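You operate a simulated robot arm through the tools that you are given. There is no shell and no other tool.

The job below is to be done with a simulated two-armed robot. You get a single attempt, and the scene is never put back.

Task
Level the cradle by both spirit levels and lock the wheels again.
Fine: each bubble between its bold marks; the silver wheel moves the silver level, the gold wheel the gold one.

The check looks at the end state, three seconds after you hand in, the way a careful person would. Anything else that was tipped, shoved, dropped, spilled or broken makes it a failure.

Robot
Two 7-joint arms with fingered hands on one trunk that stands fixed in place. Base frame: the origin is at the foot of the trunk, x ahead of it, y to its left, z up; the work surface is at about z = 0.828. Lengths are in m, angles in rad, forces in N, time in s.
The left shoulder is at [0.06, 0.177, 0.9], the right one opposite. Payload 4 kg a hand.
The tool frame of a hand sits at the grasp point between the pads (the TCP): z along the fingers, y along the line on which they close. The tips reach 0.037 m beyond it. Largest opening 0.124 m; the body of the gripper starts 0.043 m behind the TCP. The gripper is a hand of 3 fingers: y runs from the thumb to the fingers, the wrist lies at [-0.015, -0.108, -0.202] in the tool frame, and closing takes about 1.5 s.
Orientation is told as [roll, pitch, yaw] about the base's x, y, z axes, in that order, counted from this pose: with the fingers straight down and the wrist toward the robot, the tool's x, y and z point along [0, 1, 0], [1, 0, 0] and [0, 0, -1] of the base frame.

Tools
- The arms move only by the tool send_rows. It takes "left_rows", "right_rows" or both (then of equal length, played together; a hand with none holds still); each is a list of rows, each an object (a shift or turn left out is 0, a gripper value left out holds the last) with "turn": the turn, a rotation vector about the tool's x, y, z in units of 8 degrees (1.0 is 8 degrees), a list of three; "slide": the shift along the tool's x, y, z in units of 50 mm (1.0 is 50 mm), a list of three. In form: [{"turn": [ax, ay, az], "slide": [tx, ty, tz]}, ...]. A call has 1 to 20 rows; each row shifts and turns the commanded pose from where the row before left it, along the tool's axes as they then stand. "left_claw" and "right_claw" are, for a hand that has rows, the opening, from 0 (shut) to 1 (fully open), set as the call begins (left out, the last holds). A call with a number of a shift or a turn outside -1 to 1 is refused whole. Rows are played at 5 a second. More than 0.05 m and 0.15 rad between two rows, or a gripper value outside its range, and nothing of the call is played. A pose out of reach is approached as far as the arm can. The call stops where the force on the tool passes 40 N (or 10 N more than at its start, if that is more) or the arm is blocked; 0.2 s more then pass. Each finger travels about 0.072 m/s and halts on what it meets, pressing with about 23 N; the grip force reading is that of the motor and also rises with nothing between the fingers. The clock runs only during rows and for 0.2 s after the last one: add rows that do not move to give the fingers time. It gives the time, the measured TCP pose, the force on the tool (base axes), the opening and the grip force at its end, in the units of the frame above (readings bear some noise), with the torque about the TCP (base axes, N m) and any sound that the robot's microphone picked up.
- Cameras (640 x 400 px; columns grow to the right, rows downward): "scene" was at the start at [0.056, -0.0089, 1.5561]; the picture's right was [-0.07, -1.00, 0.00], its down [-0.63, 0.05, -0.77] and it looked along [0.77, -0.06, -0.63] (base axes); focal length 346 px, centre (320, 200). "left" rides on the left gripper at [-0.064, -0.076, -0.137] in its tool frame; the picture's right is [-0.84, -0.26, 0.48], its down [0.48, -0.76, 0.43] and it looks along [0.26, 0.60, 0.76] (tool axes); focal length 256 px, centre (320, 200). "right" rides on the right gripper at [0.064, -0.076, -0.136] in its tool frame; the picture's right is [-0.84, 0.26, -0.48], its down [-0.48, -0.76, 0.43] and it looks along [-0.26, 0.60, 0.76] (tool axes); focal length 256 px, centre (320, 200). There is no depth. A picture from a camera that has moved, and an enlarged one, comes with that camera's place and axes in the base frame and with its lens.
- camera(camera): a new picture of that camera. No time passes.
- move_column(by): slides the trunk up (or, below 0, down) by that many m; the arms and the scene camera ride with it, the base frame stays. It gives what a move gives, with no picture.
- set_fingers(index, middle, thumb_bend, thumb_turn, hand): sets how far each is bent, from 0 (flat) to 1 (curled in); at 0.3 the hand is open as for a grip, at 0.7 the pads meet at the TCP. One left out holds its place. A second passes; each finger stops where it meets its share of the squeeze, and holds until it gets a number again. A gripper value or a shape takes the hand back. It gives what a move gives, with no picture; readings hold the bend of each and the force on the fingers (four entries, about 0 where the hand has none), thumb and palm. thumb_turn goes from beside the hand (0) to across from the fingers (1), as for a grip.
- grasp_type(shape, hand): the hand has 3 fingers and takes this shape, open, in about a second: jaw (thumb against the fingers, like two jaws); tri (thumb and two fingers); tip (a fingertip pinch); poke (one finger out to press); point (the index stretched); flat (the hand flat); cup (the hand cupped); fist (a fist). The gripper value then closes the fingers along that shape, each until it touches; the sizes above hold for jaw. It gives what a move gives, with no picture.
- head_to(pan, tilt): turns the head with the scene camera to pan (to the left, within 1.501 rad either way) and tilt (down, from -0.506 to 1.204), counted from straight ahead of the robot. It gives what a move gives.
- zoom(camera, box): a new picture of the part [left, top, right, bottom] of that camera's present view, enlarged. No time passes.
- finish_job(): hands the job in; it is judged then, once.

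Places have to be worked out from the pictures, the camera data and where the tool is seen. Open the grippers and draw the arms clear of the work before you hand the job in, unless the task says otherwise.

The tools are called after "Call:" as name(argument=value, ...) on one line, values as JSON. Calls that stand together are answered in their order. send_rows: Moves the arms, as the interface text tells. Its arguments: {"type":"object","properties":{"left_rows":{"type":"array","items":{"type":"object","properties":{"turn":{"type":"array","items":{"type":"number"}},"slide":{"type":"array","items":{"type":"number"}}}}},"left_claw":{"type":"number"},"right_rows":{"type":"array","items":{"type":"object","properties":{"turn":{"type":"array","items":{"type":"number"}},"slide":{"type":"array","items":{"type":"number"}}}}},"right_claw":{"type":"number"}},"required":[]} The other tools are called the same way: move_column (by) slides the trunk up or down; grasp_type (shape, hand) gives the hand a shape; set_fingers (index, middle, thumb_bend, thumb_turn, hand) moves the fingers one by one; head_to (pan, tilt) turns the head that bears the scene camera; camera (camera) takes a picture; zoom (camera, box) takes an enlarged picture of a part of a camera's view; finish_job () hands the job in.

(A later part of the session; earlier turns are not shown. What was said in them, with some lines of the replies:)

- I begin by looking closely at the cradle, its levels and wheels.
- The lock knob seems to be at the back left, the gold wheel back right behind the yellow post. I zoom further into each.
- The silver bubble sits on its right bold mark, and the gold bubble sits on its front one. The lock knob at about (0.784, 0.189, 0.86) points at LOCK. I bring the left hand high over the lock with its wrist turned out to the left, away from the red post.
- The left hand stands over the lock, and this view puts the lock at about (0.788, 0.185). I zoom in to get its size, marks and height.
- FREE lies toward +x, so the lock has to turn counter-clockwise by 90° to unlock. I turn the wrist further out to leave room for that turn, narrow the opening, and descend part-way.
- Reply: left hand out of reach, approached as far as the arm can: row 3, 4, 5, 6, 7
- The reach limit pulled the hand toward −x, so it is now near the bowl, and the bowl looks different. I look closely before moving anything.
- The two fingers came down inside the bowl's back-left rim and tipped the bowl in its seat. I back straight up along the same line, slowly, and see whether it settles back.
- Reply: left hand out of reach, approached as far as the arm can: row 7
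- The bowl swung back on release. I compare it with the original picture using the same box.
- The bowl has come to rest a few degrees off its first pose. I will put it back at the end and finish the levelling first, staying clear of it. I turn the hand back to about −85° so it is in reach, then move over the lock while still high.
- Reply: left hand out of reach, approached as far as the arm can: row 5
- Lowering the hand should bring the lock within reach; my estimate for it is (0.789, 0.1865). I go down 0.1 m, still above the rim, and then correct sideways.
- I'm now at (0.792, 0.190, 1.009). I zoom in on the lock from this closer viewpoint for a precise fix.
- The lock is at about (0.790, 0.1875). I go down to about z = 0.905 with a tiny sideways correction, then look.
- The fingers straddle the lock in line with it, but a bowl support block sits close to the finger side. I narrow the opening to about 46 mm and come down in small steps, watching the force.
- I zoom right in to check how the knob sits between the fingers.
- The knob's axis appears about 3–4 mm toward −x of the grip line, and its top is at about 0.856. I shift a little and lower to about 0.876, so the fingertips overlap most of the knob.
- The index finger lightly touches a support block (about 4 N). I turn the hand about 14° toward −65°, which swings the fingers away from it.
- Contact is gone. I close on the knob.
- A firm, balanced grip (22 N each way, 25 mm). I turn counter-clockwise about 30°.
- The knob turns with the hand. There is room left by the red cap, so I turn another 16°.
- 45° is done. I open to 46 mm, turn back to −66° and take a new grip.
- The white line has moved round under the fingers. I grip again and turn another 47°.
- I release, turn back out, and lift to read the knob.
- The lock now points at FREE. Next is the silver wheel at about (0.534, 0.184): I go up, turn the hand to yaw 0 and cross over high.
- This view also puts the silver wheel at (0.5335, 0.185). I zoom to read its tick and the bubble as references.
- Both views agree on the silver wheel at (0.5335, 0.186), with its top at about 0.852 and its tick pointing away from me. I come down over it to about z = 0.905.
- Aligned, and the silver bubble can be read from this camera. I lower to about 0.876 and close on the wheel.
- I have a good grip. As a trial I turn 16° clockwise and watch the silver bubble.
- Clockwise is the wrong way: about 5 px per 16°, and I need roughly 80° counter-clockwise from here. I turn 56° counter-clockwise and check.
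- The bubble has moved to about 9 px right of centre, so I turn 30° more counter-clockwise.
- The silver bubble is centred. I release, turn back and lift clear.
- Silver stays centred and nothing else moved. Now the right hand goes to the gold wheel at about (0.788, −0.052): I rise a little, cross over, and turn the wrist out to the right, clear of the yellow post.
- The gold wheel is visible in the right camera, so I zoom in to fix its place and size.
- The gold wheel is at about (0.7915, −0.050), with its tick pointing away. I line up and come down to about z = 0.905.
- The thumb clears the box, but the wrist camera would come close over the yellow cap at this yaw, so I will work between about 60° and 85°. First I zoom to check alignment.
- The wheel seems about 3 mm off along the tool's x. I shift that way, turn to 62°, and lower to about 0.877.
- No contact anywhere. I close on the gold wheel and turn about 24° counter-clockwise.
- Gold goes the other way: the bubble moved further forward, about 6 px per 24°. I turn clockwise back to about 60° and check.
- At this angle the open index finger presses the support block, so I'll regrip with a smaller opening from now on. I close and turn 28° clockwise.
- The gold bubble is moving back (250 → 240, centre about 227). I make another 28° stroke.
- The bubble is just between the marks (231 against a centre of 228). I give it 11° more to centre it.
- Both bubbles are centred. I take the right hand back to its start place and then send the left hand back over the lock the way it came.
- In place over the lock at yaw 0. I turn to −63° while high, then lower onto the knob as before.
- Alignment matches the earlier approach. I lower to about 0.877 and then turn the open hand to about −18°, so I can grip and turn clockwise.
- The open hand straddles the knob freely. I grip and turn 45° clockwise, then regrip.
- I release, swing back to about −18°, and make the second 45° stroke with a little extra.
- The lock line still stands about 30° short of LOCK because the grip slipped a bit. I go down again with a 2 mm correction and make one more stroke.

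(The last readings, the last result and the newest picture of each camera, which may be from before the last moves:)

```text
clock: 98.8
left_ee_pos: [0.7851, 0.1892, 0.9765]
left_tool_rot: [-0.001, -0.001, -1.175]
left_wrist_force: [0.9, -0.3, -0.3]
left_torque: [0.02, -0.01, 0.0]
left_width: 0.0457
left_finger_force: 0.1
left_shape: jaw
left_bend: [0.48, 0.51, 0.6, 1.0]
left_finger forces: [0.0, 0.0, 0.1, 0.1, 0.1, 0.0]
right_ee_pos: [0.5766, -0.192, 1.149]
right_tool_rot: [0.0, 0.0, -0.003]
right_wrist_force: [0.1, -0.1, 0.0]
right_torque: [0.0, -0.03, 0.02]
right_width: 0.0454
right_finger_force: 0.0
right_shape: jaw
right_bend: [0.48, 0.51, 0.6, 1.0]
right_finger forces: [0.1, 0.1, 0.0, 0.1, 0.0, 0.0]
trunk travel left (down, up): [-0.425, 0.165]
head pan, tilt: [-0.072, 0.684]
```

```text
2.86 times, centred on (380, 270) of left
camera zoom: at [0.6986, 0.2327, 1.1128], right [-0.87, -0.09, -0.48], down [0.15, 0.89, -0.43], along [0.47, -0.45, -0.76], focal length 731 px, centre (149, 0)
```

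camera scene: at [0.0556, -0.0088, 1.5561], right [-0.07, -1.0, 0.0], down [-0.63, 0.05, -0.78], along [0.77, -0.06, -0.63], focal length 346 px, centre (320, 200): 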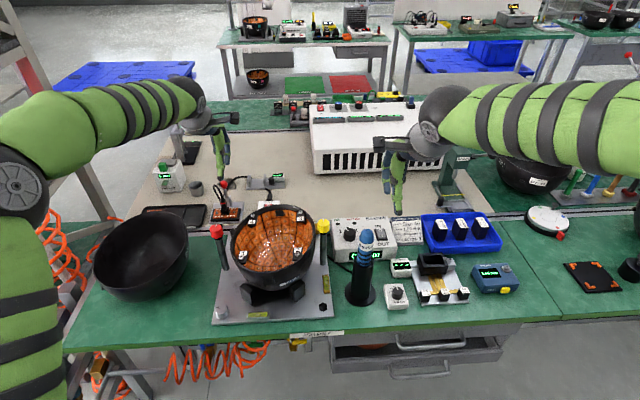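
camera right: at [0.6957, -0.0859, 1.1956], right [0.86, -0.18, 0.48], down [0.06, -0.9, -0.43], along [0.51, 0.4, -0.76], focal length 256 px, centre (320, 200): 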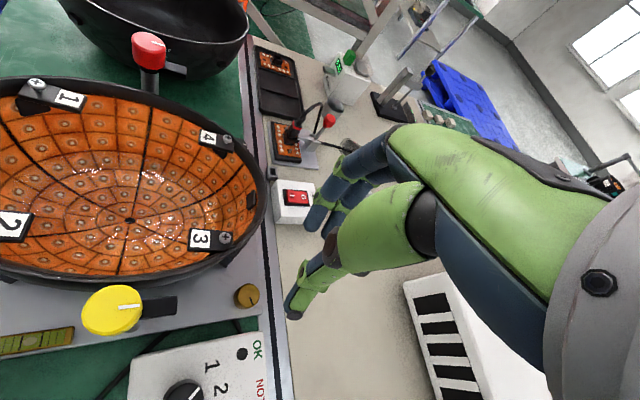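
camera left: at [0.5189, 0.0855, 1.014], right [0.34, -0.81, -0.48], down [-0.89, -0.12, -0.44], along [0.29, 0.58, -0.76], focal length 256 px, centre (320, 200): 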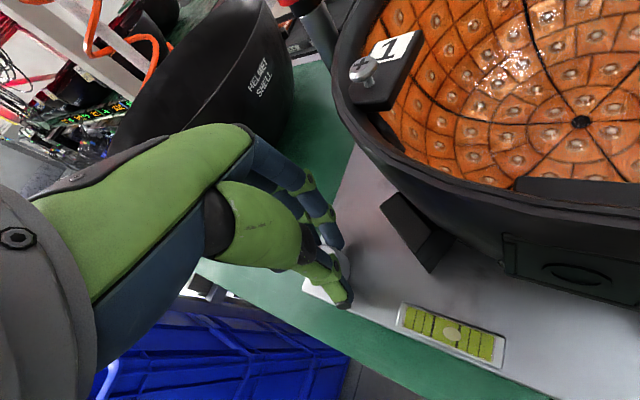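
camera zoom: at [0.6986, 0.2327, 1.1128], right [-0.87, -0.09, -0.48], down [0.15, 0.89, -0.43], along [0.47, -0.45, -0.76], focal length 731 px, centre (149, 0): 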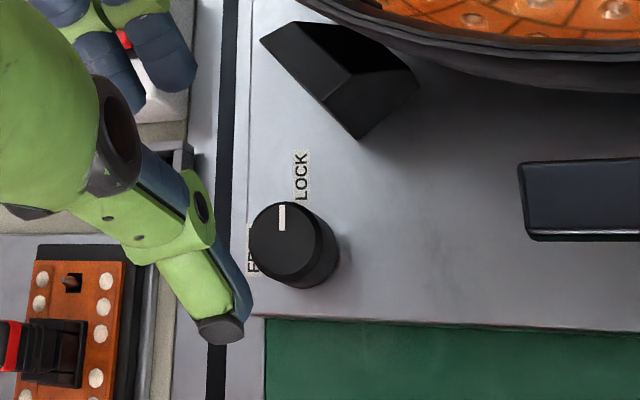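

The line now points at LOCK as it did at the start. I withdraw the left hand to its starting place and return the right hand to its exact start pose, so its view can be compared with the first pictures.

Call:
send_rows(left_rows=[{"slide": [0, 0, -0.8]}, {"slide": [0, 0, -0.8]}, {"slide": [0, 0, -0.8]}, {"slide": [0, 0, -0.85]}, {"turn": [0, 0, -0.935]}, {"turn": [0, 0, -0.935]}, {"turn": [0, 0, -0.935]}, {"turn": [0, 0, -0.935]}, {"turn": [0, 0, -0.935]}, {"turn": [0, 0, -0.935]}, {"turn": [0, 0, -0.935]}, {"turn": [0, 0, -0.935]}, {"turn": [0, 0, -0.935]}, {"slide": [0.444, -0.72, 0]}, {"slide": [0.444, -0.72, 0]}, {"slide": [0.444, -0.72, 0]}, {"slide": [0.444, -0.72, 0]}, {"slide": [0.444, -0.72, 0]}, {}], left_claw=1)

Call:
send_rows(right_rows=[{"slide": [-0.124, -0.03, 0.43]}, {}, {}, {}, {}, {}], right_claw=1)

Call:
zoom(camera="right", box=[0, 120, 260, 320])

Call:
zoom(camera="left", box=[400, 160, 640, 360])

Call:
zoom(camera="scene", box=[200, 190, 350, 340])

```text
clock: 102.8
left_ee_pos: [0.607, 0.2977, 1.1373]
left_tool_rot: [-0.001, -0.001, -0.002]
left_wrist_force: [0.0, 0.1, 0.5]
left_torque: [0.03, 0.01, -0.01]
left_width: 0.1238
left_finger_force: 0.1
left_shape: jaw
left_bend: [0.3, 0.3, 0.3, 0.98]
left_finger forces: [0.0, 0.0, 0.0, 0.0, 0.0, 0.0]
right_ee_pos: [0.5759, -0.1929, 1.149]
right_tool_rot: [0.0, 0.001, -0.005]
right_wrist_force: [0.2, 0.3, 0.2]
right_torque: [0.02, -0.03, 0.03]
right_width: 0.0453
right_finger_force: 0.1
right_shape: jaw
right_bend: [0.48, 0.51, 0.6, 1.0]
right_finger forces: [0.0, 0.1, 0.1, 0.0, 0.1, 0.0]
trunk travel left (down, up): [-0.425, 0.165]
head pan, tilt: [-0.072, 0.684]
```

```text
clock: 104.2
left_ee_pos: [0.6069, 0.2972, 1.1365]
left_tool_rot: [0.0, -0.001, -0.002]
left_wrist_force: [-0.4, -0.4, -0.6]
left_torque: [-0.02, -0.01, -0.02]
left_width: 0.1237
left_finger_force: 0.1
left_shape: jaw
left_bend: [0.3, 0.3, 0.3, 0.98]
left_finger forces: [0.1, 0.0, 0.0, 0.0, 0.1, 0.0]
right_ee_pos: [0.5754, -0.1987, 1.1261]
right_tool_rot: [-0.001, 0.0, -0.003]
right_wrist_force: [0.5, -0.3, 0.5]
right_torque: [0.04, -0.01, 0.05]
right_width: 0.1236
right_finger_force: 0.0
right_shape: jaw
right_bend: [0.3, 0.3, 0.3, 0.98]
right_finger forces: [0.0, 0.1, 0.0, 0.0, 0.0, 0.0]
trunk travel left (down, up): [-0.425, 0.165]
head pan, tilt: [-0.072, 0.684]
```

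```text
2.00 times, centred on (130, 220) of right
camera zoom: at [0.4996, -0.1343, 1.2627], right [0.25, -0.84, 0.48], down [-0.76, -0.48, -0.43], along [0.6, -0.26, -0.76], focal length 512 px, centre (700, 160)
```

zoom: 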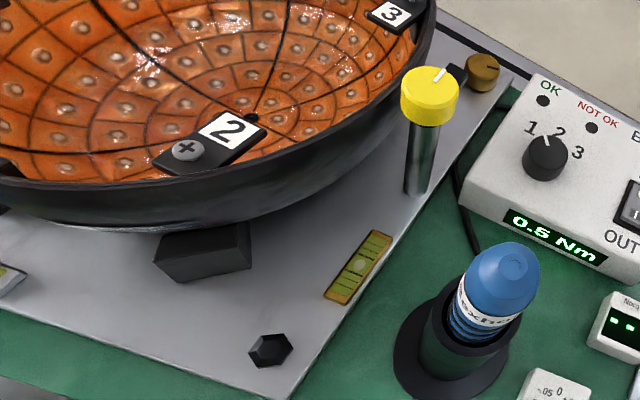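

```text
2.00 times, centred on (520, 260) of left
camera zoom: at [0.5315, 0.2314, 1.2738], right [-0.26, -0.84, -0.48], down [-0.76, 0.48, -0.43], along [0.6, 0.25, -0.76], focal length 512 px, centre (-80, 80)
```

zoom: 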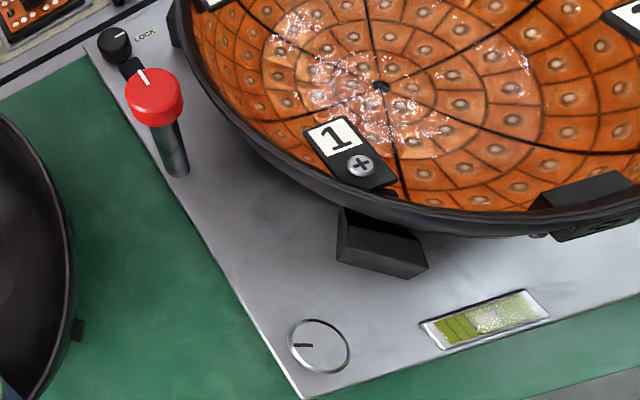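

```text
2.67 times, centred on (275, 265) of scene
camera zoom: at [0.056, -0.0089, 1.5561], right [-0.07, -1.0, 0.0], down [-0.63, 0.05, -0.77], along [0.77, -0.06, -0.63], focal length 924 px, centre (440, 27)
```

zoom: 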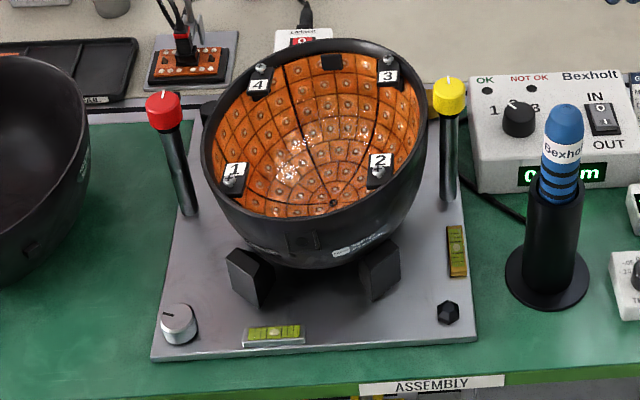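

The wheels are locked and both bubbles are centred. Compared with the first pictures, the shell's bottom dot sits about 18 mm off, so the shell has a residual tilt of roughly 9° with its back-left low. I will ease it back with a light press on its front-right rim, so I bring the closed right hand high above that spot, clear of tag 2 and the yellow post.

Call:
send_rows(right_rows=[{"slide": [0, 0, -0.5]}, {"slide": [0.854, 0.203, 0]}, {"slide": [0.854, 0.203, 0]}, {"slide": [0.854, 0.203, 0]}, {"slide": [0.854, 0.203, 0]}, {"turn": [0, 0, 0.94]}, {"turn": [0, 0, 0.94]}, {"turn": [0, 0, 0.94]}, {"turn": [0, 0, 0.94]}, {}], right_claw=0)

Call:
camera(camera="right")

Call:
zoom(camera="scene", box=[200, 140, 400, 280])

Call:
zoom(camera="left", box=[400, 60, 640, 260])

```text
clock: 106.4
left_ee_pos: [0.6074, 0.297, 1.1368]
left_tool_rot: [0.001, -0.001, 0.001]
left_wrist_force: [1.0, 0.7, 0.1]
left_torque: [-0.04, 0.0, 0.0]
left_width: 0.1237
left_finger_force: 0.1
left_shape: jaw
left_bend: [0.3, 0.3, 0.3, 0.98]
left_finger forces: [0.0, 0.0, 0.1, 0.0, 0.0, 0.0]
right_ee_pos: [0.6156, -0.0295, 1.1514]
right_tool_rot: [0.001, 0.0, -0.531]
right_wrist_force: [0.8, -0.1, -0.4]
right_torque: [0.02, -0.02, -0.01]
right_width: 0.0001
right_finger_force: 22.8
right_shape: jaw
right_bend: [0.7, 0.7, 0.71, 1.0]
right_finger forces: [0.0, 0.1, 0.0, 0.1, 0.0, 0.0]
trunk travel left (down, up): [-0.425, 0.165]
head pan, tilt: [-0.072, 0.684]
```

```text
taken
camera right: at [0.5813, 0.0631, 1.2874], right [-0.2, -0.85, 0.48], down [-0.9, -0.03, -0.44], along [0.39, -0.52, -0.76], focal length 256 px, centre (320, 200)
```

right: 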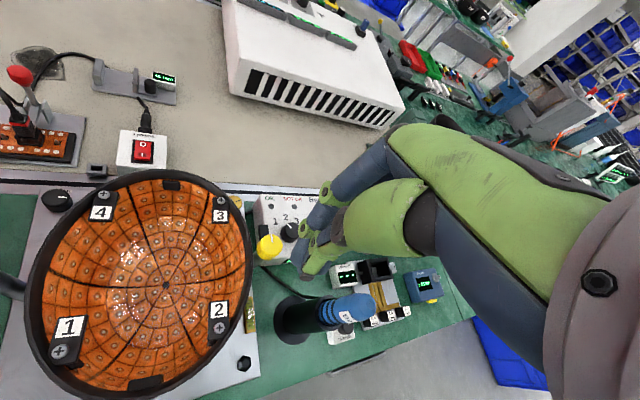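

```text
2.86 times, centred on (300, 210) of scene
camera zoom: at [0.056, -0.0089, 1.5561], right [-0.07, -1.0, 0.0], down [-0.63, 0.05, -0.77], along [0.77, -0.06, -0.63], focal length 990 px, centre (377, 171)
```

zoom: 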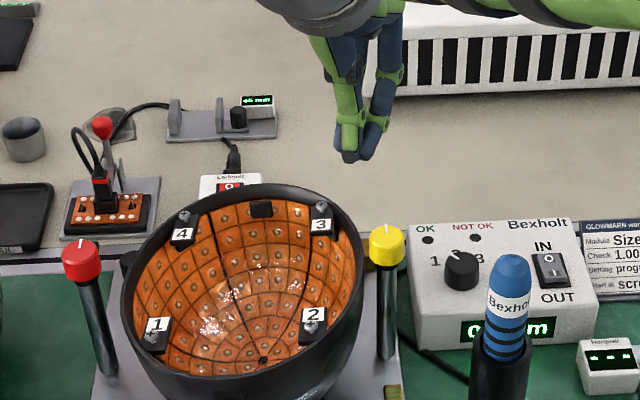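

```text
2.00 times, centred on (520, 160) of left
camera zoom: at [0.5315, 0.2314, 1.2738], right [-0.26, -0.84, -0.48], down [-0.76, 0.48, -0.43], along [0.6, 0.25, -0.76], focal length 512 px, centre (-80, 280)
```

zoom: 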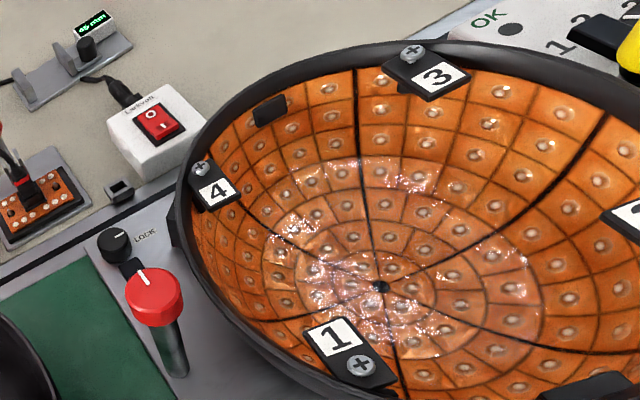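

This view from above helps. I zoom in to work out where the rim and tag 2 lie relative to the fingertips.

Call:
zoom(camera="right", box=[10, 150, 330, 400])

Call:
zoom(camera="scene", box=[230, 190, 330, 300])

```text
1.60 times, centred on (170, 275) of right
camera zoom: at [0.5813, 0.0631, 1.2874], right [-0.2, -0.85, 0.48], down [-0.9, -0.03, -0.44], along [0.39, -0.52, -0.76], focal length 410 px, centre (560, 80)
```

zoom: 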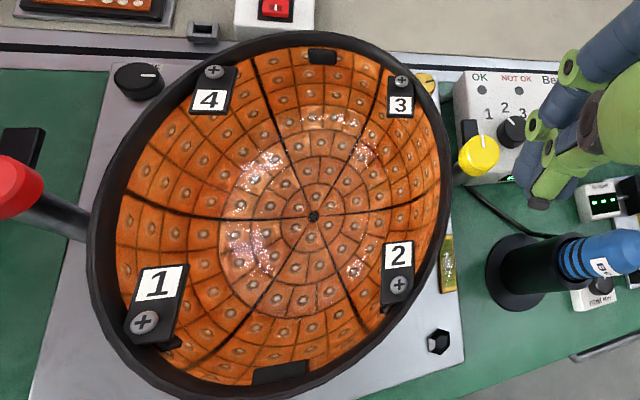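

```text
3.64 times, centred on (280, 245) of scene
camera zoom: at [0.056, -0.0089, 1.5561], right [-0.07, -1.0, 0.0], down [-0.63, 0.05, -0.77], along [0.77, -0.06, -0.63], focal length 1259 px, centre (466, 36)
```

zoom: 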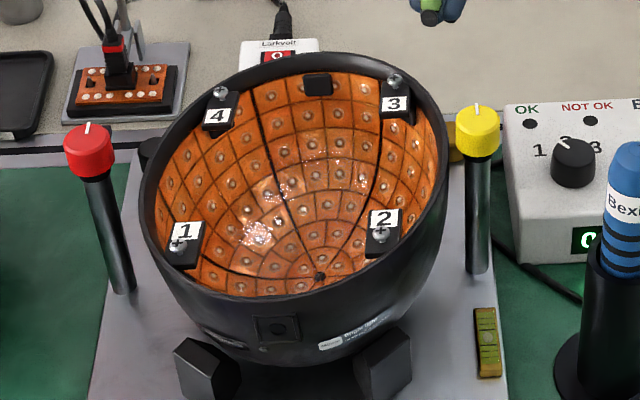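

The four tag screws triangulate very consistently: the shell is now tilted about 5° with its back-left low, and turned about 5°. At the start it was level. I lower the closed fingers toward the rim at about (0.618, −0.024), stopping above contact.

Call:
send_rows(right_rows=[{"slide": [0.12, -0.014, 0]}, {"slide": [0, 0, 0.65]}, {"slide": [0, 0, 0.65]}, {"slide": [0, 0, 0.65]}, {"slide": [0, 0, 0.6]}, {}])

Call:
zoom(camera="scene", box=[230, 190, 370, 300])

Call:
camera(camera="right")

Call:
zoom(camera="left", box=[480, 60, 640, 260])

```text
clock: 107.8
left_ee_pos: [0.6076, 0.298, 1.1371]
left_tool_rot: [0.001, 0.001, 0.0]
left_wrist_force: [-0.2, -0.6, 0.1]
left_torque: [0.01, -0.01, -0.03]
left_width: 0.1235
left_finger_force: 0.0
left_shape: jaw
left_bend: [0.3, 0.3, 0.3, 0.98]
left_finger forces: [0.1, 0.1, 0.0, 0.1, 0.0, 0.0]
right_ee_pos: [0.617, -0.0225, 1.0196]
right_tool_rot: [-0.001, -0.001, -0.53]
right_wrist_force: [0.1, 0.0, 0.0]
right_torque: [0.03, 0.04, 0.01]
right_width: 0.0
right_finger_force: 22.6
right_shape: jaw
right_bend: [0.7, 0.7, 0.71, 1.0]
right_finger forces: [0.0, 0.1, 0.1, 0.0, 0.0, 0.0]
trunk travel left (down, up): [-0.425, 0.165]
head pan, tilt: [-0.072, 0.684]
```

```text
3.64 times, centred on (300, 245) of scene
camera zoom: at [0.0559, -0.0089, 1.5561], right [-0.07, -1.0, 0.0], down [-0.63, 0.05, -0.77], along [0.77, -0.06, -0.63], focal length 1259 px, centre (393, 36)
```

zoom: 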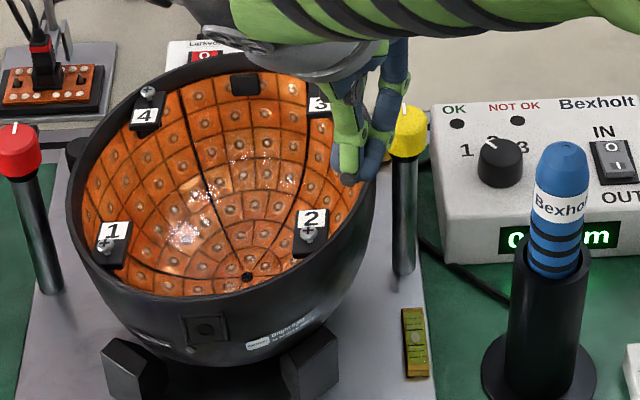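

```text
taken
camera right: at [0.5841, 0.0708, 1.1575], right [-0.2, -0.85, 0.48], down [-0.9, -0.03, -0.43], along [0.39, -0.52, -0.76], focal length 256 px, centre (320, 200)
```

right: 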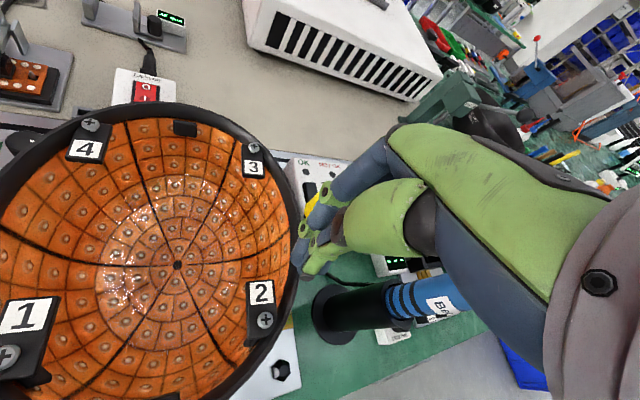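

```text
2.00 times, centred on (560, 160) of left
camera zoom: at [0.5314, 0.2314, 1.2739], right [-0.26, -0.84, -0.48], down [-0.76, 0.48, -0.43], along [0.6, 0.25, -0.76], focal length 512 px, centre (-160, 280)
```

zoom: 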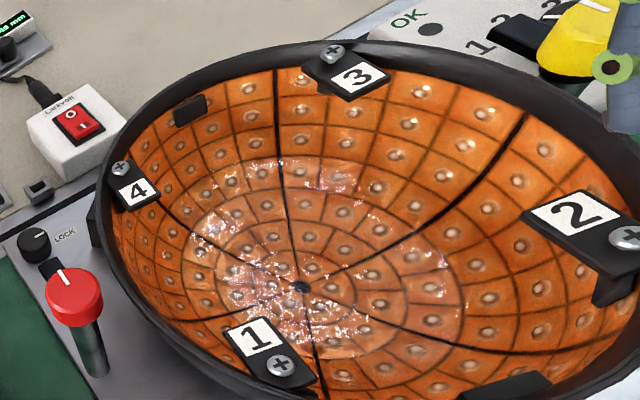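

The fingertips are right above the rim ring. I descend in small steps to find contact.

Call:
send_rows(right_rows=[{"slide": [0, 0, 0.2]}, {"slide": [0, 0, 0.1]}, {"slide": [0, 0, 0.1]}, {}])

Call:
send_rows(right_rows=[{"slide": [0, 0, 0.06]}, {}])

Call:
zoom(camera="scene", box=[230, 190, 370, 300])

```text
clock: 108.8
left_ee_pos: [0.6073, 0.2971, 1.1373]
left_tool_rot: [0.001, -0.001, -0.001]
left_wrist_force: [1.0, 0.1, -0.3]
left_torque: [0.0, 0.03, 0.01]
left_width: 0.1237
left_finger_force: 0.1
left_shape: jaw
left_bend: [0.3, 0.3, 0.3, 0.98]
left_finger forces: [0.0, 0.0, 0.0, 0.0, 0.0, 0.0]
right_ee_pos: [0.6167, -0.0221, 1.0044]
right_tool_rot: [-0.001, 0.0, -0.528]
right_wrist_force: [0.3, 0.2, 0.2]
right_torque: [-0.01, 0.0, 0.03]
right_width: 0.0
right_finger_force: 22.9
right_shape: jaw
right_bend: [0.7, 0.7, 0.71, 1.0]
right_finger forces: [0.0, 0.0, 0.0, 0.1, 0.0, 0.1]
trunk travel left (down, up): [-0.425, 0.165]
head pan, tilt: [-0.072, 0.684]
```

```text
clock: 109.4
left_ee_pos: [0.608, 0.2966, 1.139]
left_tool_rot: [0.0, 0.002, 0.0]
left_wrist_force: [-0.3, -0.1, -0.1]
left_torque: [0.0, 0.01, 0.02]
left_width: 0.1235
left_finger_force: 0.0
left_shape: jaw
left_bend: [0.3, 0.3, 0.3, 0.98]
left_finger forces: [0.0, 0.1, 0.0, 0.0, 0.0, 0.2]
right_ee_pos: [0.618, -0.023, 1.002]
right_tool_rot: [-0.001, 0.0, -0.527]
right_wrist_force: [0.4, 0.0, 0.4]
right_torque: [0.01, -0.01, 0.01]
right_width: 0.0003
right_finger_force: 23.2
right_shape: jaw
right_bend: [0.7, 0.7, 0.71, 1.0]
right_finger forces: [0.0, 0.0, 0.0, 0.0, 0.1, 0.0]
trunk travel left (down, up): [-0.425, 0.165]
head pan, tilt: [-0.072, 0.684]
```

```text
3.64 times, centred on (300, 245) of scene
camera zoom: at [0.056, -0.0088, 1.5561], right [-0.07, -1.0, 0.0], down [-0.63, 0.05, -0.77], along [0.77, -0.06, -0.63], focal length 1259 px, centre (393, 36)
```

zoom: 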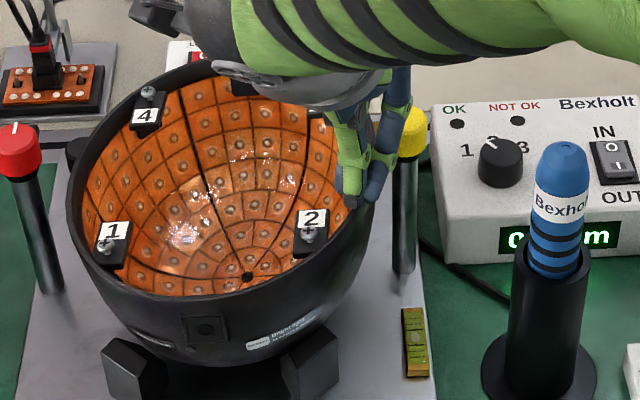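

No contact yet at TCP 1.002. I continue in 3 mm steps.

Call:
send_rows(right_rows=[{"slide": [0, 0, 0.06]}, {}])

Call:
send_rows(right_rows=[{"slide": [0, 0, 0.06]}, {}])

Call:
zoom(camera="scene", box=[230, 190, 370, 300])

```text
clock: 110.0
left_ee_pos: [0.6059, 0.2962, 1.1361]
left_tool_rot: [-0.002, -0.001, 0.001]
left_wrist_force: [0.4, -0.4, 0.1]
left_torque: [0.01, 0.0, -0.01]
left_width: 0.1238
left_finger_force: 0.0
left_shape: jaw
left_bend: [0.3, 0.3, 0.3, 0.98]
left_finger forces: [0.0, 0.0, 0.0, 0.0, 0.0, 0.0]
right_ee_pos: [0.6165, -0.0232, 0.9986]
right_tool_rot: [0.001, 0.0, -0.529]
right_wrist_force: [-0.7, 1.2, 1.3]
right_torque: [0.04, 0.0, 0.02]
right_width: 0.0001
right_finger_force: 23.1
right_shape: jaw
right_bend: [0.7, 0.7, 0.71, 1.0]
right_finger forces: [0.0, 0.0, 0.0, 0.0, 0.0, 0.0]
trunk travel left (down, up): [-0.425, 0.165]
head pan, tilt: [-0.072, 0.684]
```

```text
clock: 110.6
left_ee_pos: [0.6071, 0.2981, 1.138]
left_tool_rot: [0.0, -0.001, -0.001]
left_wrist_force: [-0.3, 0.7, 0.6]
left_torque: [0.01, 0.02, 0.0]
left_width: 0.1237
left_finger_force: 0.1
left_shape: jaw
left_bend: [0.3, 0.3, 0.3, 0.98]
left_finger forces: [0.0, 0.0, 0.0, 0.1, 0.0, 0.0]
right_ee_pos: [0.6173, -0.0222, 0.9956]
right_tool_rot: [0.001, 0.001, -0.528]
right_wrist_force: [0.4, -0.6, 0.4]
right_torque: [0.0, -0.02, -0.03]
right_width: 0.0
right_finger_force: 23.3
right_shape: jaw
right_bend: [0.7, 0.7, 0.71, 1.0]
right_finger forces: [0.0, 0.0, 0.0, 0.1, 0.0, 0.1]
trunk travel left (down, up): [-0.425, 0.165]
head pan, tilt: [-0.072, 0.684]
```

```text
3.64 times, centred on (300, 245) of scene
camera zoom: at [0.056, -0.0088, 1.5561], right [-0.07, -1.0, 0.0], down [-0.63, 0.05, -0.77], along [0.77, -0.06, -0.63], focal length 1259 px, centre (393, 36)
```

zoom: 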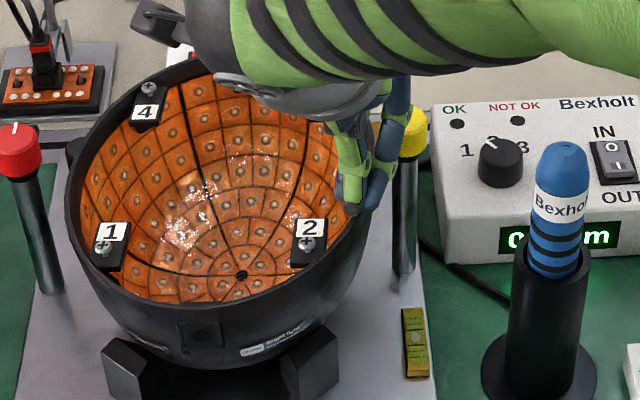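

Contact is very light and the shell is already easing back: its dot moved from (248, 277) to (241, 275), with the target near (230, 268). I continue with small steps.

Call:
send_rows(right_rows=[{"slide": [0, 0, 0.06]}, {}])

Call:
zoom(camera="scene", box=[230, 190, 370, 300])

```text
clock: 111.2
left_ee_pos: [0.6065, 0.2973, 1.1367]
left_tool_rot: [0.002, 0.0, 0.002]
left_wrist_force: [1.4, 0.6, -0.3]
left_torque: [-0.02, 0.0, -0.02]
left_width: 0.1235
left_finger_force: 0.0
left_shape: jaw
left_bend: [0.3, 0.3, 0.3, 0.98]
left_finger forces: [0.0, 0.0, 0.1, 0.1, 0.1, 0.0]
right_ee_pos: [0.6157, -0.0242, 0.9929]
right_tool_rot: [0.001, -0.001, -0.529]
right_wrist_force: [0.0, -0.5, 0.9]
right_torque: [-0.01, -0.02, 0.02]
right_width: 0.0
right_finger_force: 23.0
right_shape: jaw
right_bend: [0.7, 0.7, 0.71, 1.0]
right_finger forces: [0.0, 0.1, 0.0, 0.1, 0.0, 0.0]
trunk travel left (down, up): [-0.425, 0.165]
head pan, tilt: [-0.072, 0.684]
```

```text
3.64 times, centred on (300, 245) of scene
camera zoom: at [0.0559, -0.0088, 1.5561], right [-0.07, -1.0, 0.0], down [-0.63, 0.05, -0.77], along [0.77, -0.06, -0.63], focal length 1259 px, centre (393, 36)
```

zoom: 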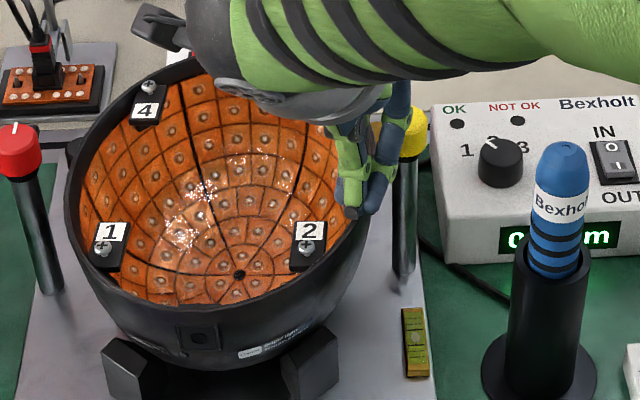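

Tilt is roughly halved, with about 5 mm still to go at this point of the rim. I take two more small steps.

Call:
send_rows(right_rows=[{"slide": [0, 0, 0.06]}, {}])

Call:
send_rows(right_rows=[{"slide": [0, 0, 0.05]}, {}])

Call:
zoom(camera="scene", box=[230, 190, 370, 300])

Call:
zoom(camera="left", box=[480, 60, 640, 260])

```text
clock: 111.8
left_ee_pos: [0.6075, 0.2955, 1.137]
left_tool_rot: [0.001, 0.0, -0.001]
left_wrist_force: [0.6, -0.2, -1.1]
left_torque: [-0.03, -0.02, 0.05]
left_width: 0.1238
left_finger_force: 0.1
left_shape: jaw
left_bend: [0.3, 0.3, 0.3, 0.98]
left_finger forces: [0.1, 0.1, 0.1, 0.0, 0.0, 0.0]
right_ee_pos: [0.617, -0.023, 0.9906]
right_tool_rot: [-0.001, -0.001, -0.528]
right_wrist_force: [-0.3, 0.4, 0.6]
right_torque: [0.04, -0.02, 0.01]
right_width: 0.0003
right_finger_force: 22.6
right_shape: jaw
right_bend: [0.7, 0.7, 0.71, 1.0]
right_finger forces: [0.0, 0.0, 0.0, 0.0, 0.1, 0.1]
trunk travel left (down, up): [-0.425, 0.165]
head pan, tilt: [-0.072, 0.684]
```

```text
clock: 112.4
left_ee_pos: [0.6069, 0.2969, 1.1363]
left_tool_rot: [-0.001, -0.001, -0.002]
left_wrist_force: [0.4, 0.1, -0.6]
left_torque: [0.0, 0.01, 0.01]
left_width: 0.1237
left_finger_force: 0.1
left_shape: jaw
left_bend: [0.3, 0.3, 0.3, 0.98]
left_finger forces: [0.2, 0.0, 0.0, 0.0, 0.0, 0.0]
right_ee_pos: [0.6153, -0.0222, 0.9879]
right_tool_rot: [0.001, 0.0, -0.527]
right_wrist_force: [-0.9, 0.7, -0.9]
right_torque: [0.01, -0.01, 0.0]
right_width: 0.0
right_finger_force: 22.7
right_shape: jaw
right_bend: [0.7, 0.7, 0.71, 1.0]
right_finger forces: [0.0, 0.1, 0.0, 0.0, 0.0, 0.0]
trunk travel left (down, up): [-0.425, 0.165]
head pan, tilt: [-0.072, 0.684]
```

```text
3.64 times, centred on (300, 245) of scene
camera zoom: at [0.056, -0.0088, 1.5561], right [-0.07, -1.0, 0.0], down [-0.63, 0.05, -0.77], along [0.77, -0.06, -0.63], focal length 1259 px, centre (393, 36)
```

zoom: 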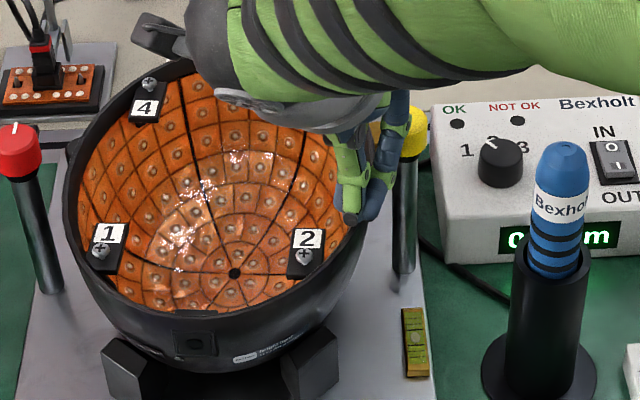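

```text
2.00 times, centred on (560, 160) of left
camera zoom: at [0.5315, 0.2315, 1.2738], right [-0.26, -0.84, -0.48], down [-0.76, 0.48, -0.43], along [0.6, 0.25, -0.76], focal length 512 px, centre (-160, 280)
```

zoom: 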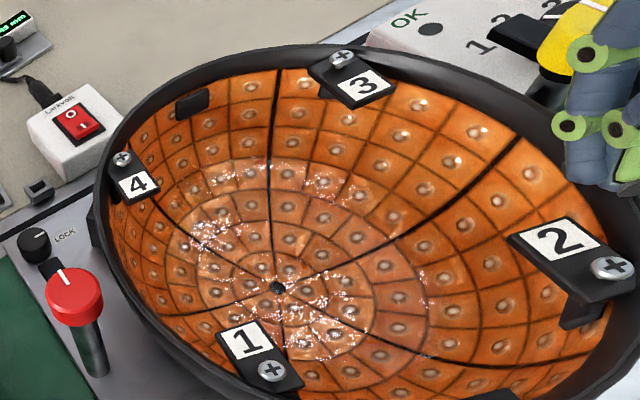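

Nearly level now, with about 2° left. I press 3 mm more, then try dragging the rim gently along its circle (tool +y) to take out some of the 5° turn.

Call:
send_rows(right_rows=[{"slide": [0, 0, 0.06]}, {}])

Call:
send_rows(right_rows=[{"slide": [0, 0.04, 0]}, {"slide": [0, 0.04, 0]}, {}])

Call:
zoom(camera="scene", box=[230, 190, 370, 300])

Call:
zoom(camera="left", box=[480, 60, 640, 260])

```text
clock: 113.0
left_ee_pos: [0.6075, 0.2971, 1.1366]
left_tool_rot: [-0.001, 0.0, 0.0]
left_wrist_force: [0.1, -0.3, -1.0]
left_torque: [0.01, -0.01, 0.02]
left_width: 0.1237
left_finger_force: 0.1
left_shape: jaw
left_bend: [0.3, 0.3, 0.3, 0.98]
left_finger forces: [0.0, 0.0, 0.1, 0.0, 0.0, 0.0]
right_ee_pos: [0.6168, -0.0231, 0.9856]
right_tool_rot: [0.0, 0.0, -0.529]
right_wrist_force: [-0.7, -0.7, 2.2]
right_torque: [0.0, 0.03, -0.02]
right_width: 0.0
right_finger_force: 23.3
right_shape: jaw
right_bend: [0.7, 0.7, 0.71, 1.0]
right_finger forces: [0.0, 0.0, 0.0, 0.0, 0.0, 0.0]
trunk travel left (down, up): [-0.425, 0.165]
head pan, tilt: [-0.072, 0.684]
```

```text
clock: 113.8
left_ee_pos: [0.6063, 0.2971, 1.1374]
left_tool_rot: [-0.001, 0.001, 0.002]
left_wrist_force: [-0.8, -0.9, -0.6]
left_torque: [-0.01, 0.0, 0.0]
left_width: 0.1239
left_finger_force: 0.0
left_shape: jaw
left_bend: [0.3, 0.3, 0.3, 0.98]
left_finger forces: [0.0, 0.0, 0.1, 0.1, 0.0, 0.0]
right_ee_pos: [0.6203, -0.0256, 0.9849]
right_tool_rot: [-0.001, 0.0, -0.528]
right_wrist_force: [-1.0, 0.1, 2.2]
right_torque: [-0.01, 0.04, -0.01]
right_width: 0.0
right_finger_force: 23.4
right_shape: jaw
right_bend: [0.7, 0.7, 0.71, 1.0]
right_finger forces: [0.1, 0.1, 0.0, 0.0, 0.0, 0.0]
trunk travel left (down, up): [-0.425, 0.165]
head pan, tilt: [-0.072, 0.684]
```

```text
3.64 times, centred on (300, 245) of scene
camera zoom: at [0.0558, -0.0087, 1.5561], right [-0.07, -1.0, 0.0], down [-0.63, 0.05, -0.78], along [0.77, -0.06, -0.63], focal length 1259 px, centre (393, 36)
```

zoom: 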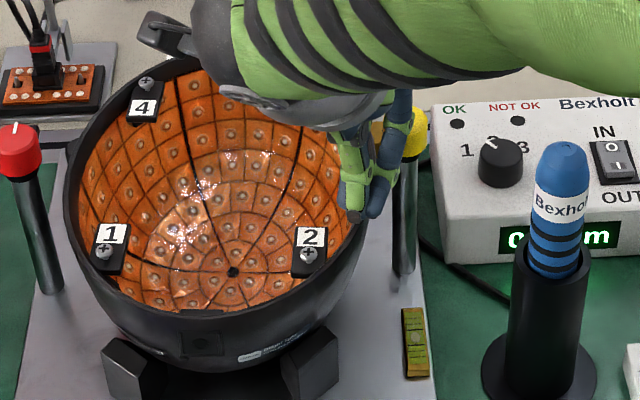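

```text
2.00 times, centred on (560, 160) of left
camera zoom: at [0.5313, 0.2315, 1.2739], right [-0.26, -0.84, -0.48], down [-0.76, 0.48, -0.43], along [0.6, 0.25, -0.76], focal length 512 px, centre (-160, 280)
```

zoom: 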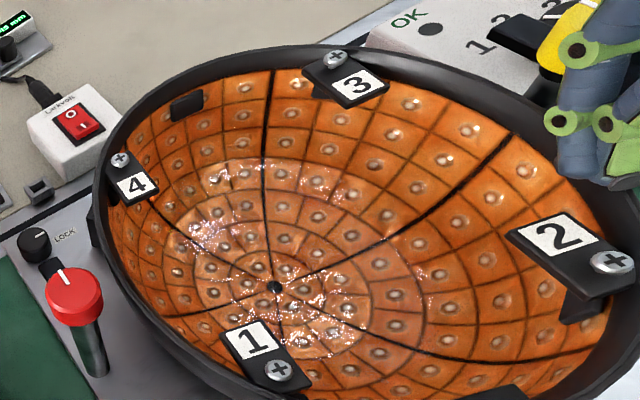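

The drag turns the shell the right way. I continue another 5 mm.

Call:
send_rows(right_rows=[{"slide": [0, 0.05, 0]}, {"slide": [0, 0.05, 0]}, {}])

Call:
zoom(camera="scene", box=[230, 190, 370, 300])

Call:
zoom(camera="left", box=[480, 60, 640, 260])

```text
clock: 114.6
left_ee_pos: [0.6064, 0.2983, 1.1374]
left_tool_rot: [0.001, 0.001, -0.001]
left_wrist_force: [0.1, 0.0, -0.5]
left_torque: [0.02, 0.01, 0.05]
left_width: 0.1236
left_finger_force: 0.0
left_shape: jaw
left_bend: [0.3, 0.3, 0.3, 0.98]
left_finger forces: [0.1, 0.0, 0.0, 0.1, 0.1, 0.1]
right_ee_pos: [0.6241, -0.0267, 0.9851]
right_tool_rot: [-0.001, 0.0, -0.529]
right_wrist_force: [-7.2, 4.1, 3.0]
right_torque: [-0.02, -0.02, -0.08]
right_width: 0.0001
right_finger_force: 23.0
right_shape: jaw
right_bend: [0.7, 0.7, 0.71, 1.0]
right_finger forces: [0.0, 6.9, 0.1, 0.1, 0.1, 0.0]
trunk travel left (down, up): [-0.425, 0.165]
head pan, tilt: [-0.072, 0.684]
```

```text
3.64 times, centred on (300, 245) of scene
camera zoom: at [0.055, -0.0084, 1.5561], right [-0.07, -1.0, 0.0], down [-0.63, 0.05, -0.78], along [0.77, -0.06, -0.63], focal length 1259 px, centre (393, 36)
```

zoom: 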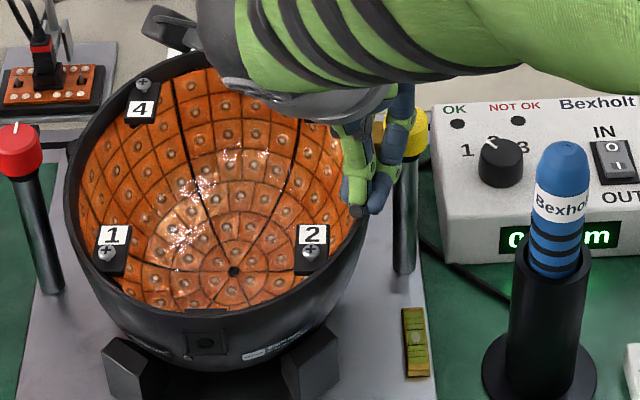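

```text
2.00 times, centred on (560, 160) of left
camera zoom: at [0.5306, 0.2319, 1.2741], right [-0.26, -0.84, -0.48], down [-0.76, 0.48, -0.44], along [0.6, 0.25, -0.76], focal length 512 px, centre (-160, 280)
```

zoom: 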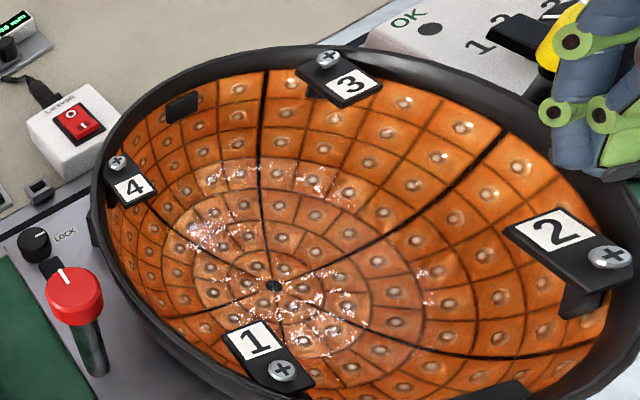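

A knuckle has just touched the yellow cap (about 7 N), so I stop here. I lift straight off the rim, then back away from the post.

Call:
send_rows(right_rows=[{"slide": [0, 0, -0.06]}, {"slide": [0, 0, -0.1]}, {"slide": [0, 0, -0.1]}, {"slide": [0, -0.2, -0.1]}, {"slide": [0, -0.2, -0.3]}, {"slide": [0, 0, -0.8]}, {"slide": [0, 0, -0.8]}, {"slide": [0, 0, -0.8]}, {}])

Call:
zoom(camera="scene", box=[230, 190, 370, 300])

Call:
zoom(camera="left", box=[480, 60, 640, 260])

Call:
camera(camera="right")

```text
clock: 116.6
left_ee_pos: [0.6057, 0.2965, 1.1378]
left_tool_rot: [0.001, -0.001, -0.001]
left_wrist_force: [-0.2, -0.4, 0.5]
left_torque: [-0.02, -0.03, 0.01]
left_width: 0.1239
left_finger_force: 0.0
left_shape: jaw
left_bend: [0.3, 0.3, 0.3, 0.98]
left_finger forces: [0.0, 0.1, 0.0, 0.0, 0.0, 0.1]
right_ee_pos: [0.6066, -0.0185, 1.136]
right_tool_rot: [0.001, -0.001, -0.527]
right_wrist_force: [0.3, -0.1, 0.1]
right_torque: [-0.03, 0.01, 0.03]
right_width: 0.0
right_finger_force: 23.0
right_shape: jaw
right_bend: [0.7, 0.7, 0.71, 1.0]
right_finger forces: [0.0, 0.0, 0.0, 0.1, 0.1, 0.1]
trunk travel left (down, up): [-0.425, 0.165]
head pan, tilt: [-0.072, 0.684]
```

```text
3.64 times, centred on (300, 245) of scene
camera zoom: at [0.056, -0.0088, 1.5561], right [-0.07, -1.0, 0.0], down [-0.63, 0.05, -0.77], along [0.77, -0.06, -0.63], focal length 1259 px, centre (393, 36)
```

zoom: 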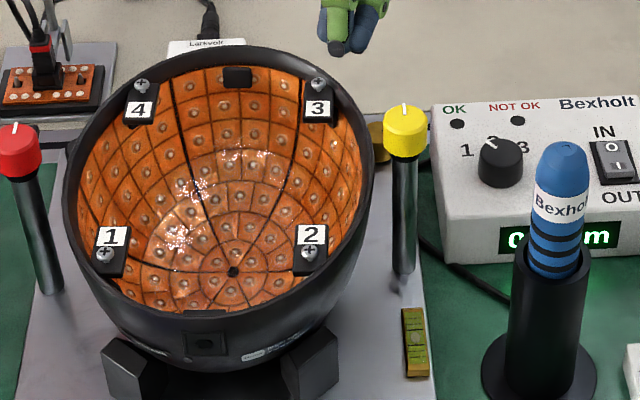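

```text
2.00 times, centred on (560, 160) of left
camera zoom: at [0.5315, 0.2315, 1.2738], right [-0.26, -0.84, -0.48], down [-0.76, 0.48, -0.43], along [0.6, 0.25, -0.76], focal length 512 px, centre (-160, 280)
```

zoom: 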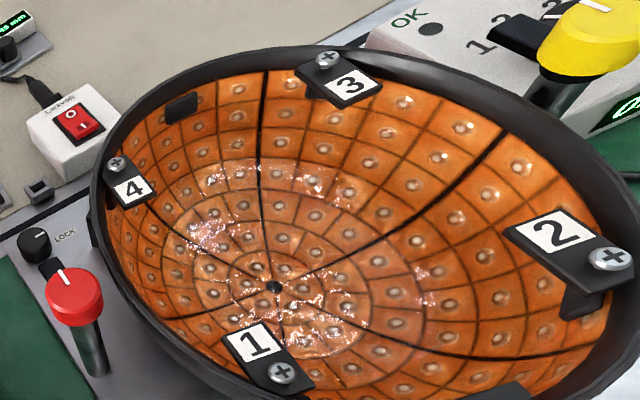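

```text
taken
camera right: at [0.573, 0.0752, 1.2729], right [-0.2, -0.85, 0.48], down [-0.9, -0.03, -0.43], along [0.39, -0.52, -0.76], focal length 256 px, centre (320, 200)
```

right: 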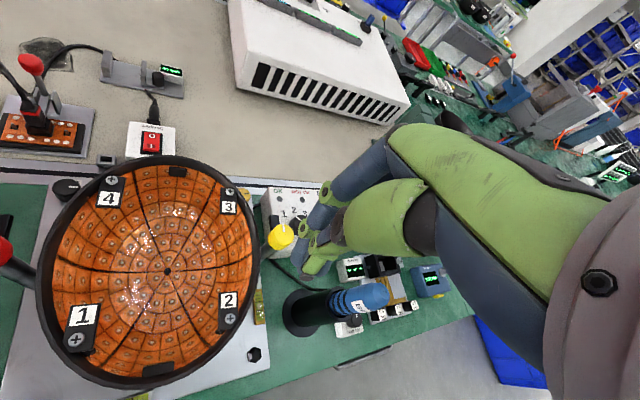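

The shell is level again: all four tag screws read z of 0.9505–0.9533, its centre is within 2 mm of the start, and only about 3.5° of turn remains. I bring the right hand back to its start place with the gripper open, then check levels and lock.

Call:
send_rows(right_rows=[{"slide": [0, 0, -0.4]}, {"turn": [0, 0, -0.943]}, {"turn": [0, 0, -0.943]}, {"turn": [0, 0, -0.943]}, {"turn": [0, 0, -0.943]}, {"slide": [-0.9, -0.16, 0]}, {"slide": [-0.9, -0.16, 0]}, {"slide": [-0.9, -0.16, 0]}, {"slide": [-0.9, -0.16, 0]}, {}])

Call:
send_rows(right_rows=[{}, {}, {}, {}, {}, {}, {}], right_claw=1)

Call:
camera(camera="scene")

Call:
zoom(camera="scene", box=[210, 270, 290, 330])

Call:
zoom(camera="scene", box=[300, 260, 340, 300])

Call:
zoom(camera="left", box=[400, 160, 470, 210])

Call:
zoom(camera="right", box=[130, 130, 250, 280])

```text
clock: 118.8
left_ee_pos: [0.6069, 0.2969, 1.1366]
left_tool_rot: [0.001, 0.0, 0.003]
left_wrist_force: [0.8, -0.8, -0.3]
left_torque: [0.0, -0.02, 0.0]
left_width: 0.1235
left_finger_force: 0.0
left_shape: jaw
left_bend: [0.3, 0.3, 0.3, 0.98]
left_finger forces: [0.0, 0.0, 0.1, 0.0, 0.0, 0.1]
right_ee_pos: [0.5719, -0.1965, 1.1566]
right_tool_rot: [0.0, 0.0, -0.002]
right_wrist_force: [0.0, 0.9, -0.5]
right_torque: [0.03, 0.0, 0.07]
right_width: 0.0
right_finger_force: 23.6
right_shape: jaw
right_bend: [0.7, 0.7, 0.71, 1.0]
right_finger forces: [0.0, 0.0, 0.0, 0.0, 0.0, 0.1]
trunk travel left (down, up): [-0.425, 0.165]
head pan, tilt: [-0.072, 0.684]
```

```text
clock: 120.4
left_ee_pos: [0.6067, 0.2966, 1.1375]
left_tool_rot: [-0.001, 0.001, -0.001]
left_wrist_force: [-0.1, -0.9, -0.8]
left_torque: [0.01, 0.01, 0.04]
left_width: 0.1239
left_finger_force: 0.1
left_shape: jaw
left_bend: [0.3, 0.3, 0.3, 0.98]
left_finger forces: [0.0, 0.0, 0.0, 0.0, 0.0, 0.0]
right_ee_pos: [0.5723, -0.1987, 1.1571]
right_tool_rot: [0.0, 0.0, -0.003]
right_wrist_force: [0.9, 0.1, -0.1]
right_torque: [-0.01, 0.0, -0.01]
right_width: 0.1237
right_finger_force: 0.0
right_shape: jaw
right_bend: [0.3, 0.3, 0.3, 0.98]
right_finger forces: [0.0, 0.1, 0.0, 0.1, 0.0, 0.0]
trunk travel left (down, up): [-0.425, 0.165]
head pan, tilt: [-0.072, 0.684]
```

```text
taken
camera scene: at [0.056, -0.0089, 1.5561], right [-0.07, -1.0, 0.0], down [-0.63, 0.05, -0.77], along [0.77, -0.06, -0.63], focal length 346 px, centre (320, 200)
```

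scene: 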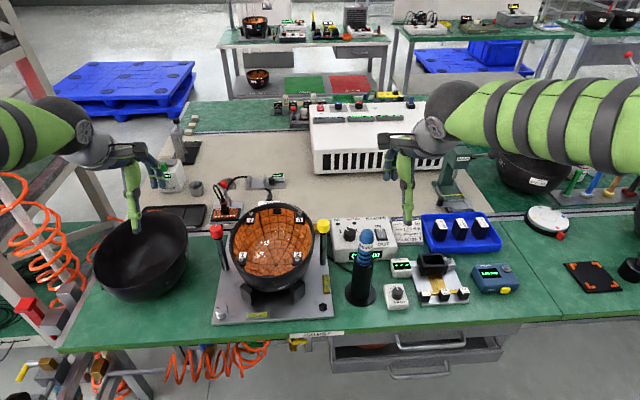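

```text
6.67 times, centred on (250, 300) of scene
camera zoom: at [0.056, -0.0089, 1.5561], right [-0.07, -1.0, 0.0], down [-0.63, 0.05, -0.77], along [0.77, -0.06, -0.63], focal length 2309 px, centre (787, -467)
```

zoom: 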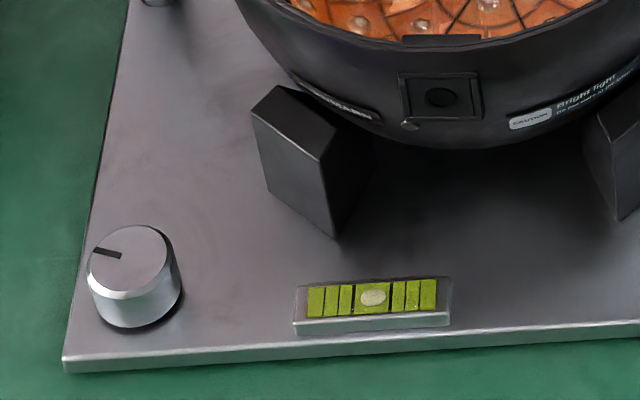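

```text
10.00 times, centred on (320, 280) of scene
camera zoom: at [0.056, -0.0089, 1.5561], right [-0.07, -1.0, 0.0], down [-0.63, 0.05, -0.77], along [0.77, -0.06, -0.63], focal length 3463 px, centre (320, -600)
```

zoom: 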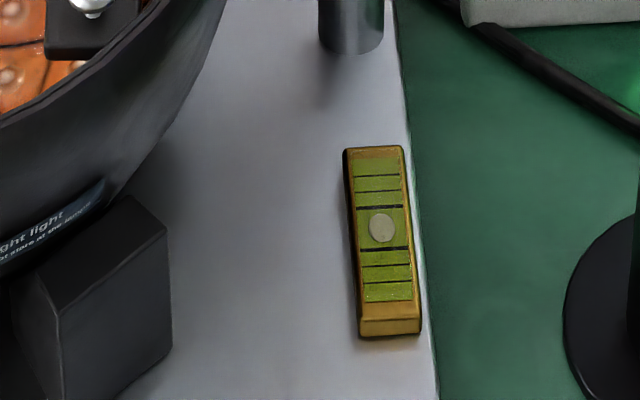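

```text
8.00 times, centred on (435, 185) of left
camera zoom: at [0.5315, 0.2314, 1.2738], right [-0.26, -0.84, -0.48], down [-0.76, 0.48, -0.43], along [0.6, 0.25, -0.76], focal length 2048 px, centre (-600, 320)
```

zoom: 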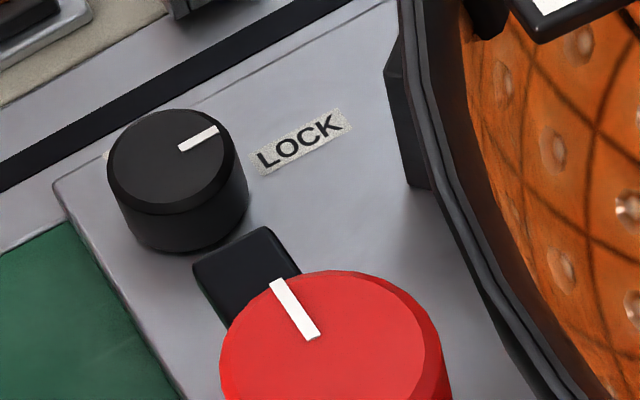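

```text
2.67 times, centred on (190, 205) of right
camera zoom: at [0.4966, -0.1344, 1.2928], right [0.25, -0.84, 0.48], down [-0.76, -0.48, -0.43], along [0.6, -0.26, -0.76], focal length 683 px, centre (667, 187)
```

zoom: 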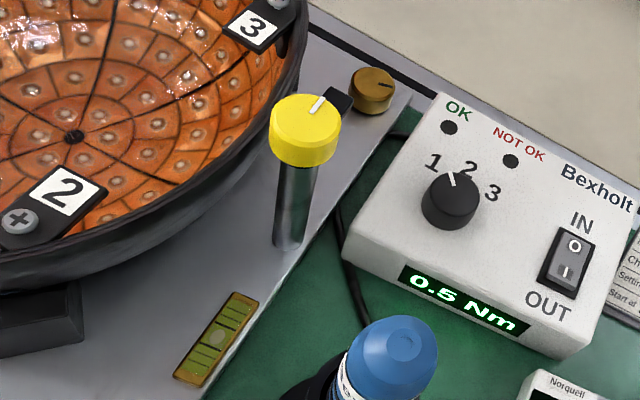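

Both bubbles sit centred between their bold marks and the lock line points straight at LOCK. The shell rests level in its seat, the neighbours are as they were, and both hands are open and clear. I hand in the job.

Call:
finish_job()

```text
The job is handed in.
```

The cradle is levelled on both spirit levels and the wheels are locked again. At the last look, both bubbles sat centred between their bold marks and the lock line pointed at LOCK. Both hands were open and back at their start places when I handed in.

Two things went wrong along the way:

- **Shell in the cradle:** early on, while I was reaching for the lock, the left hand's fingers came down inside the shell (the orange-lined bowl in the cradle) and tipped it. It swung part-way back by itself, and I eased it level again from the rim. Its centre is within about 2 mm of where it started, but it still sits turned by about 3.5° from its first position.
- **Yellow cap:** while I was straightening the shell, a knuckle pressed the yellow cap with about 7 N. Its mark looks unchanged.

The angle of the lock line agrees with the LOCK label to within a few degrees. I couldn't measure it more closely than that from the pictures.
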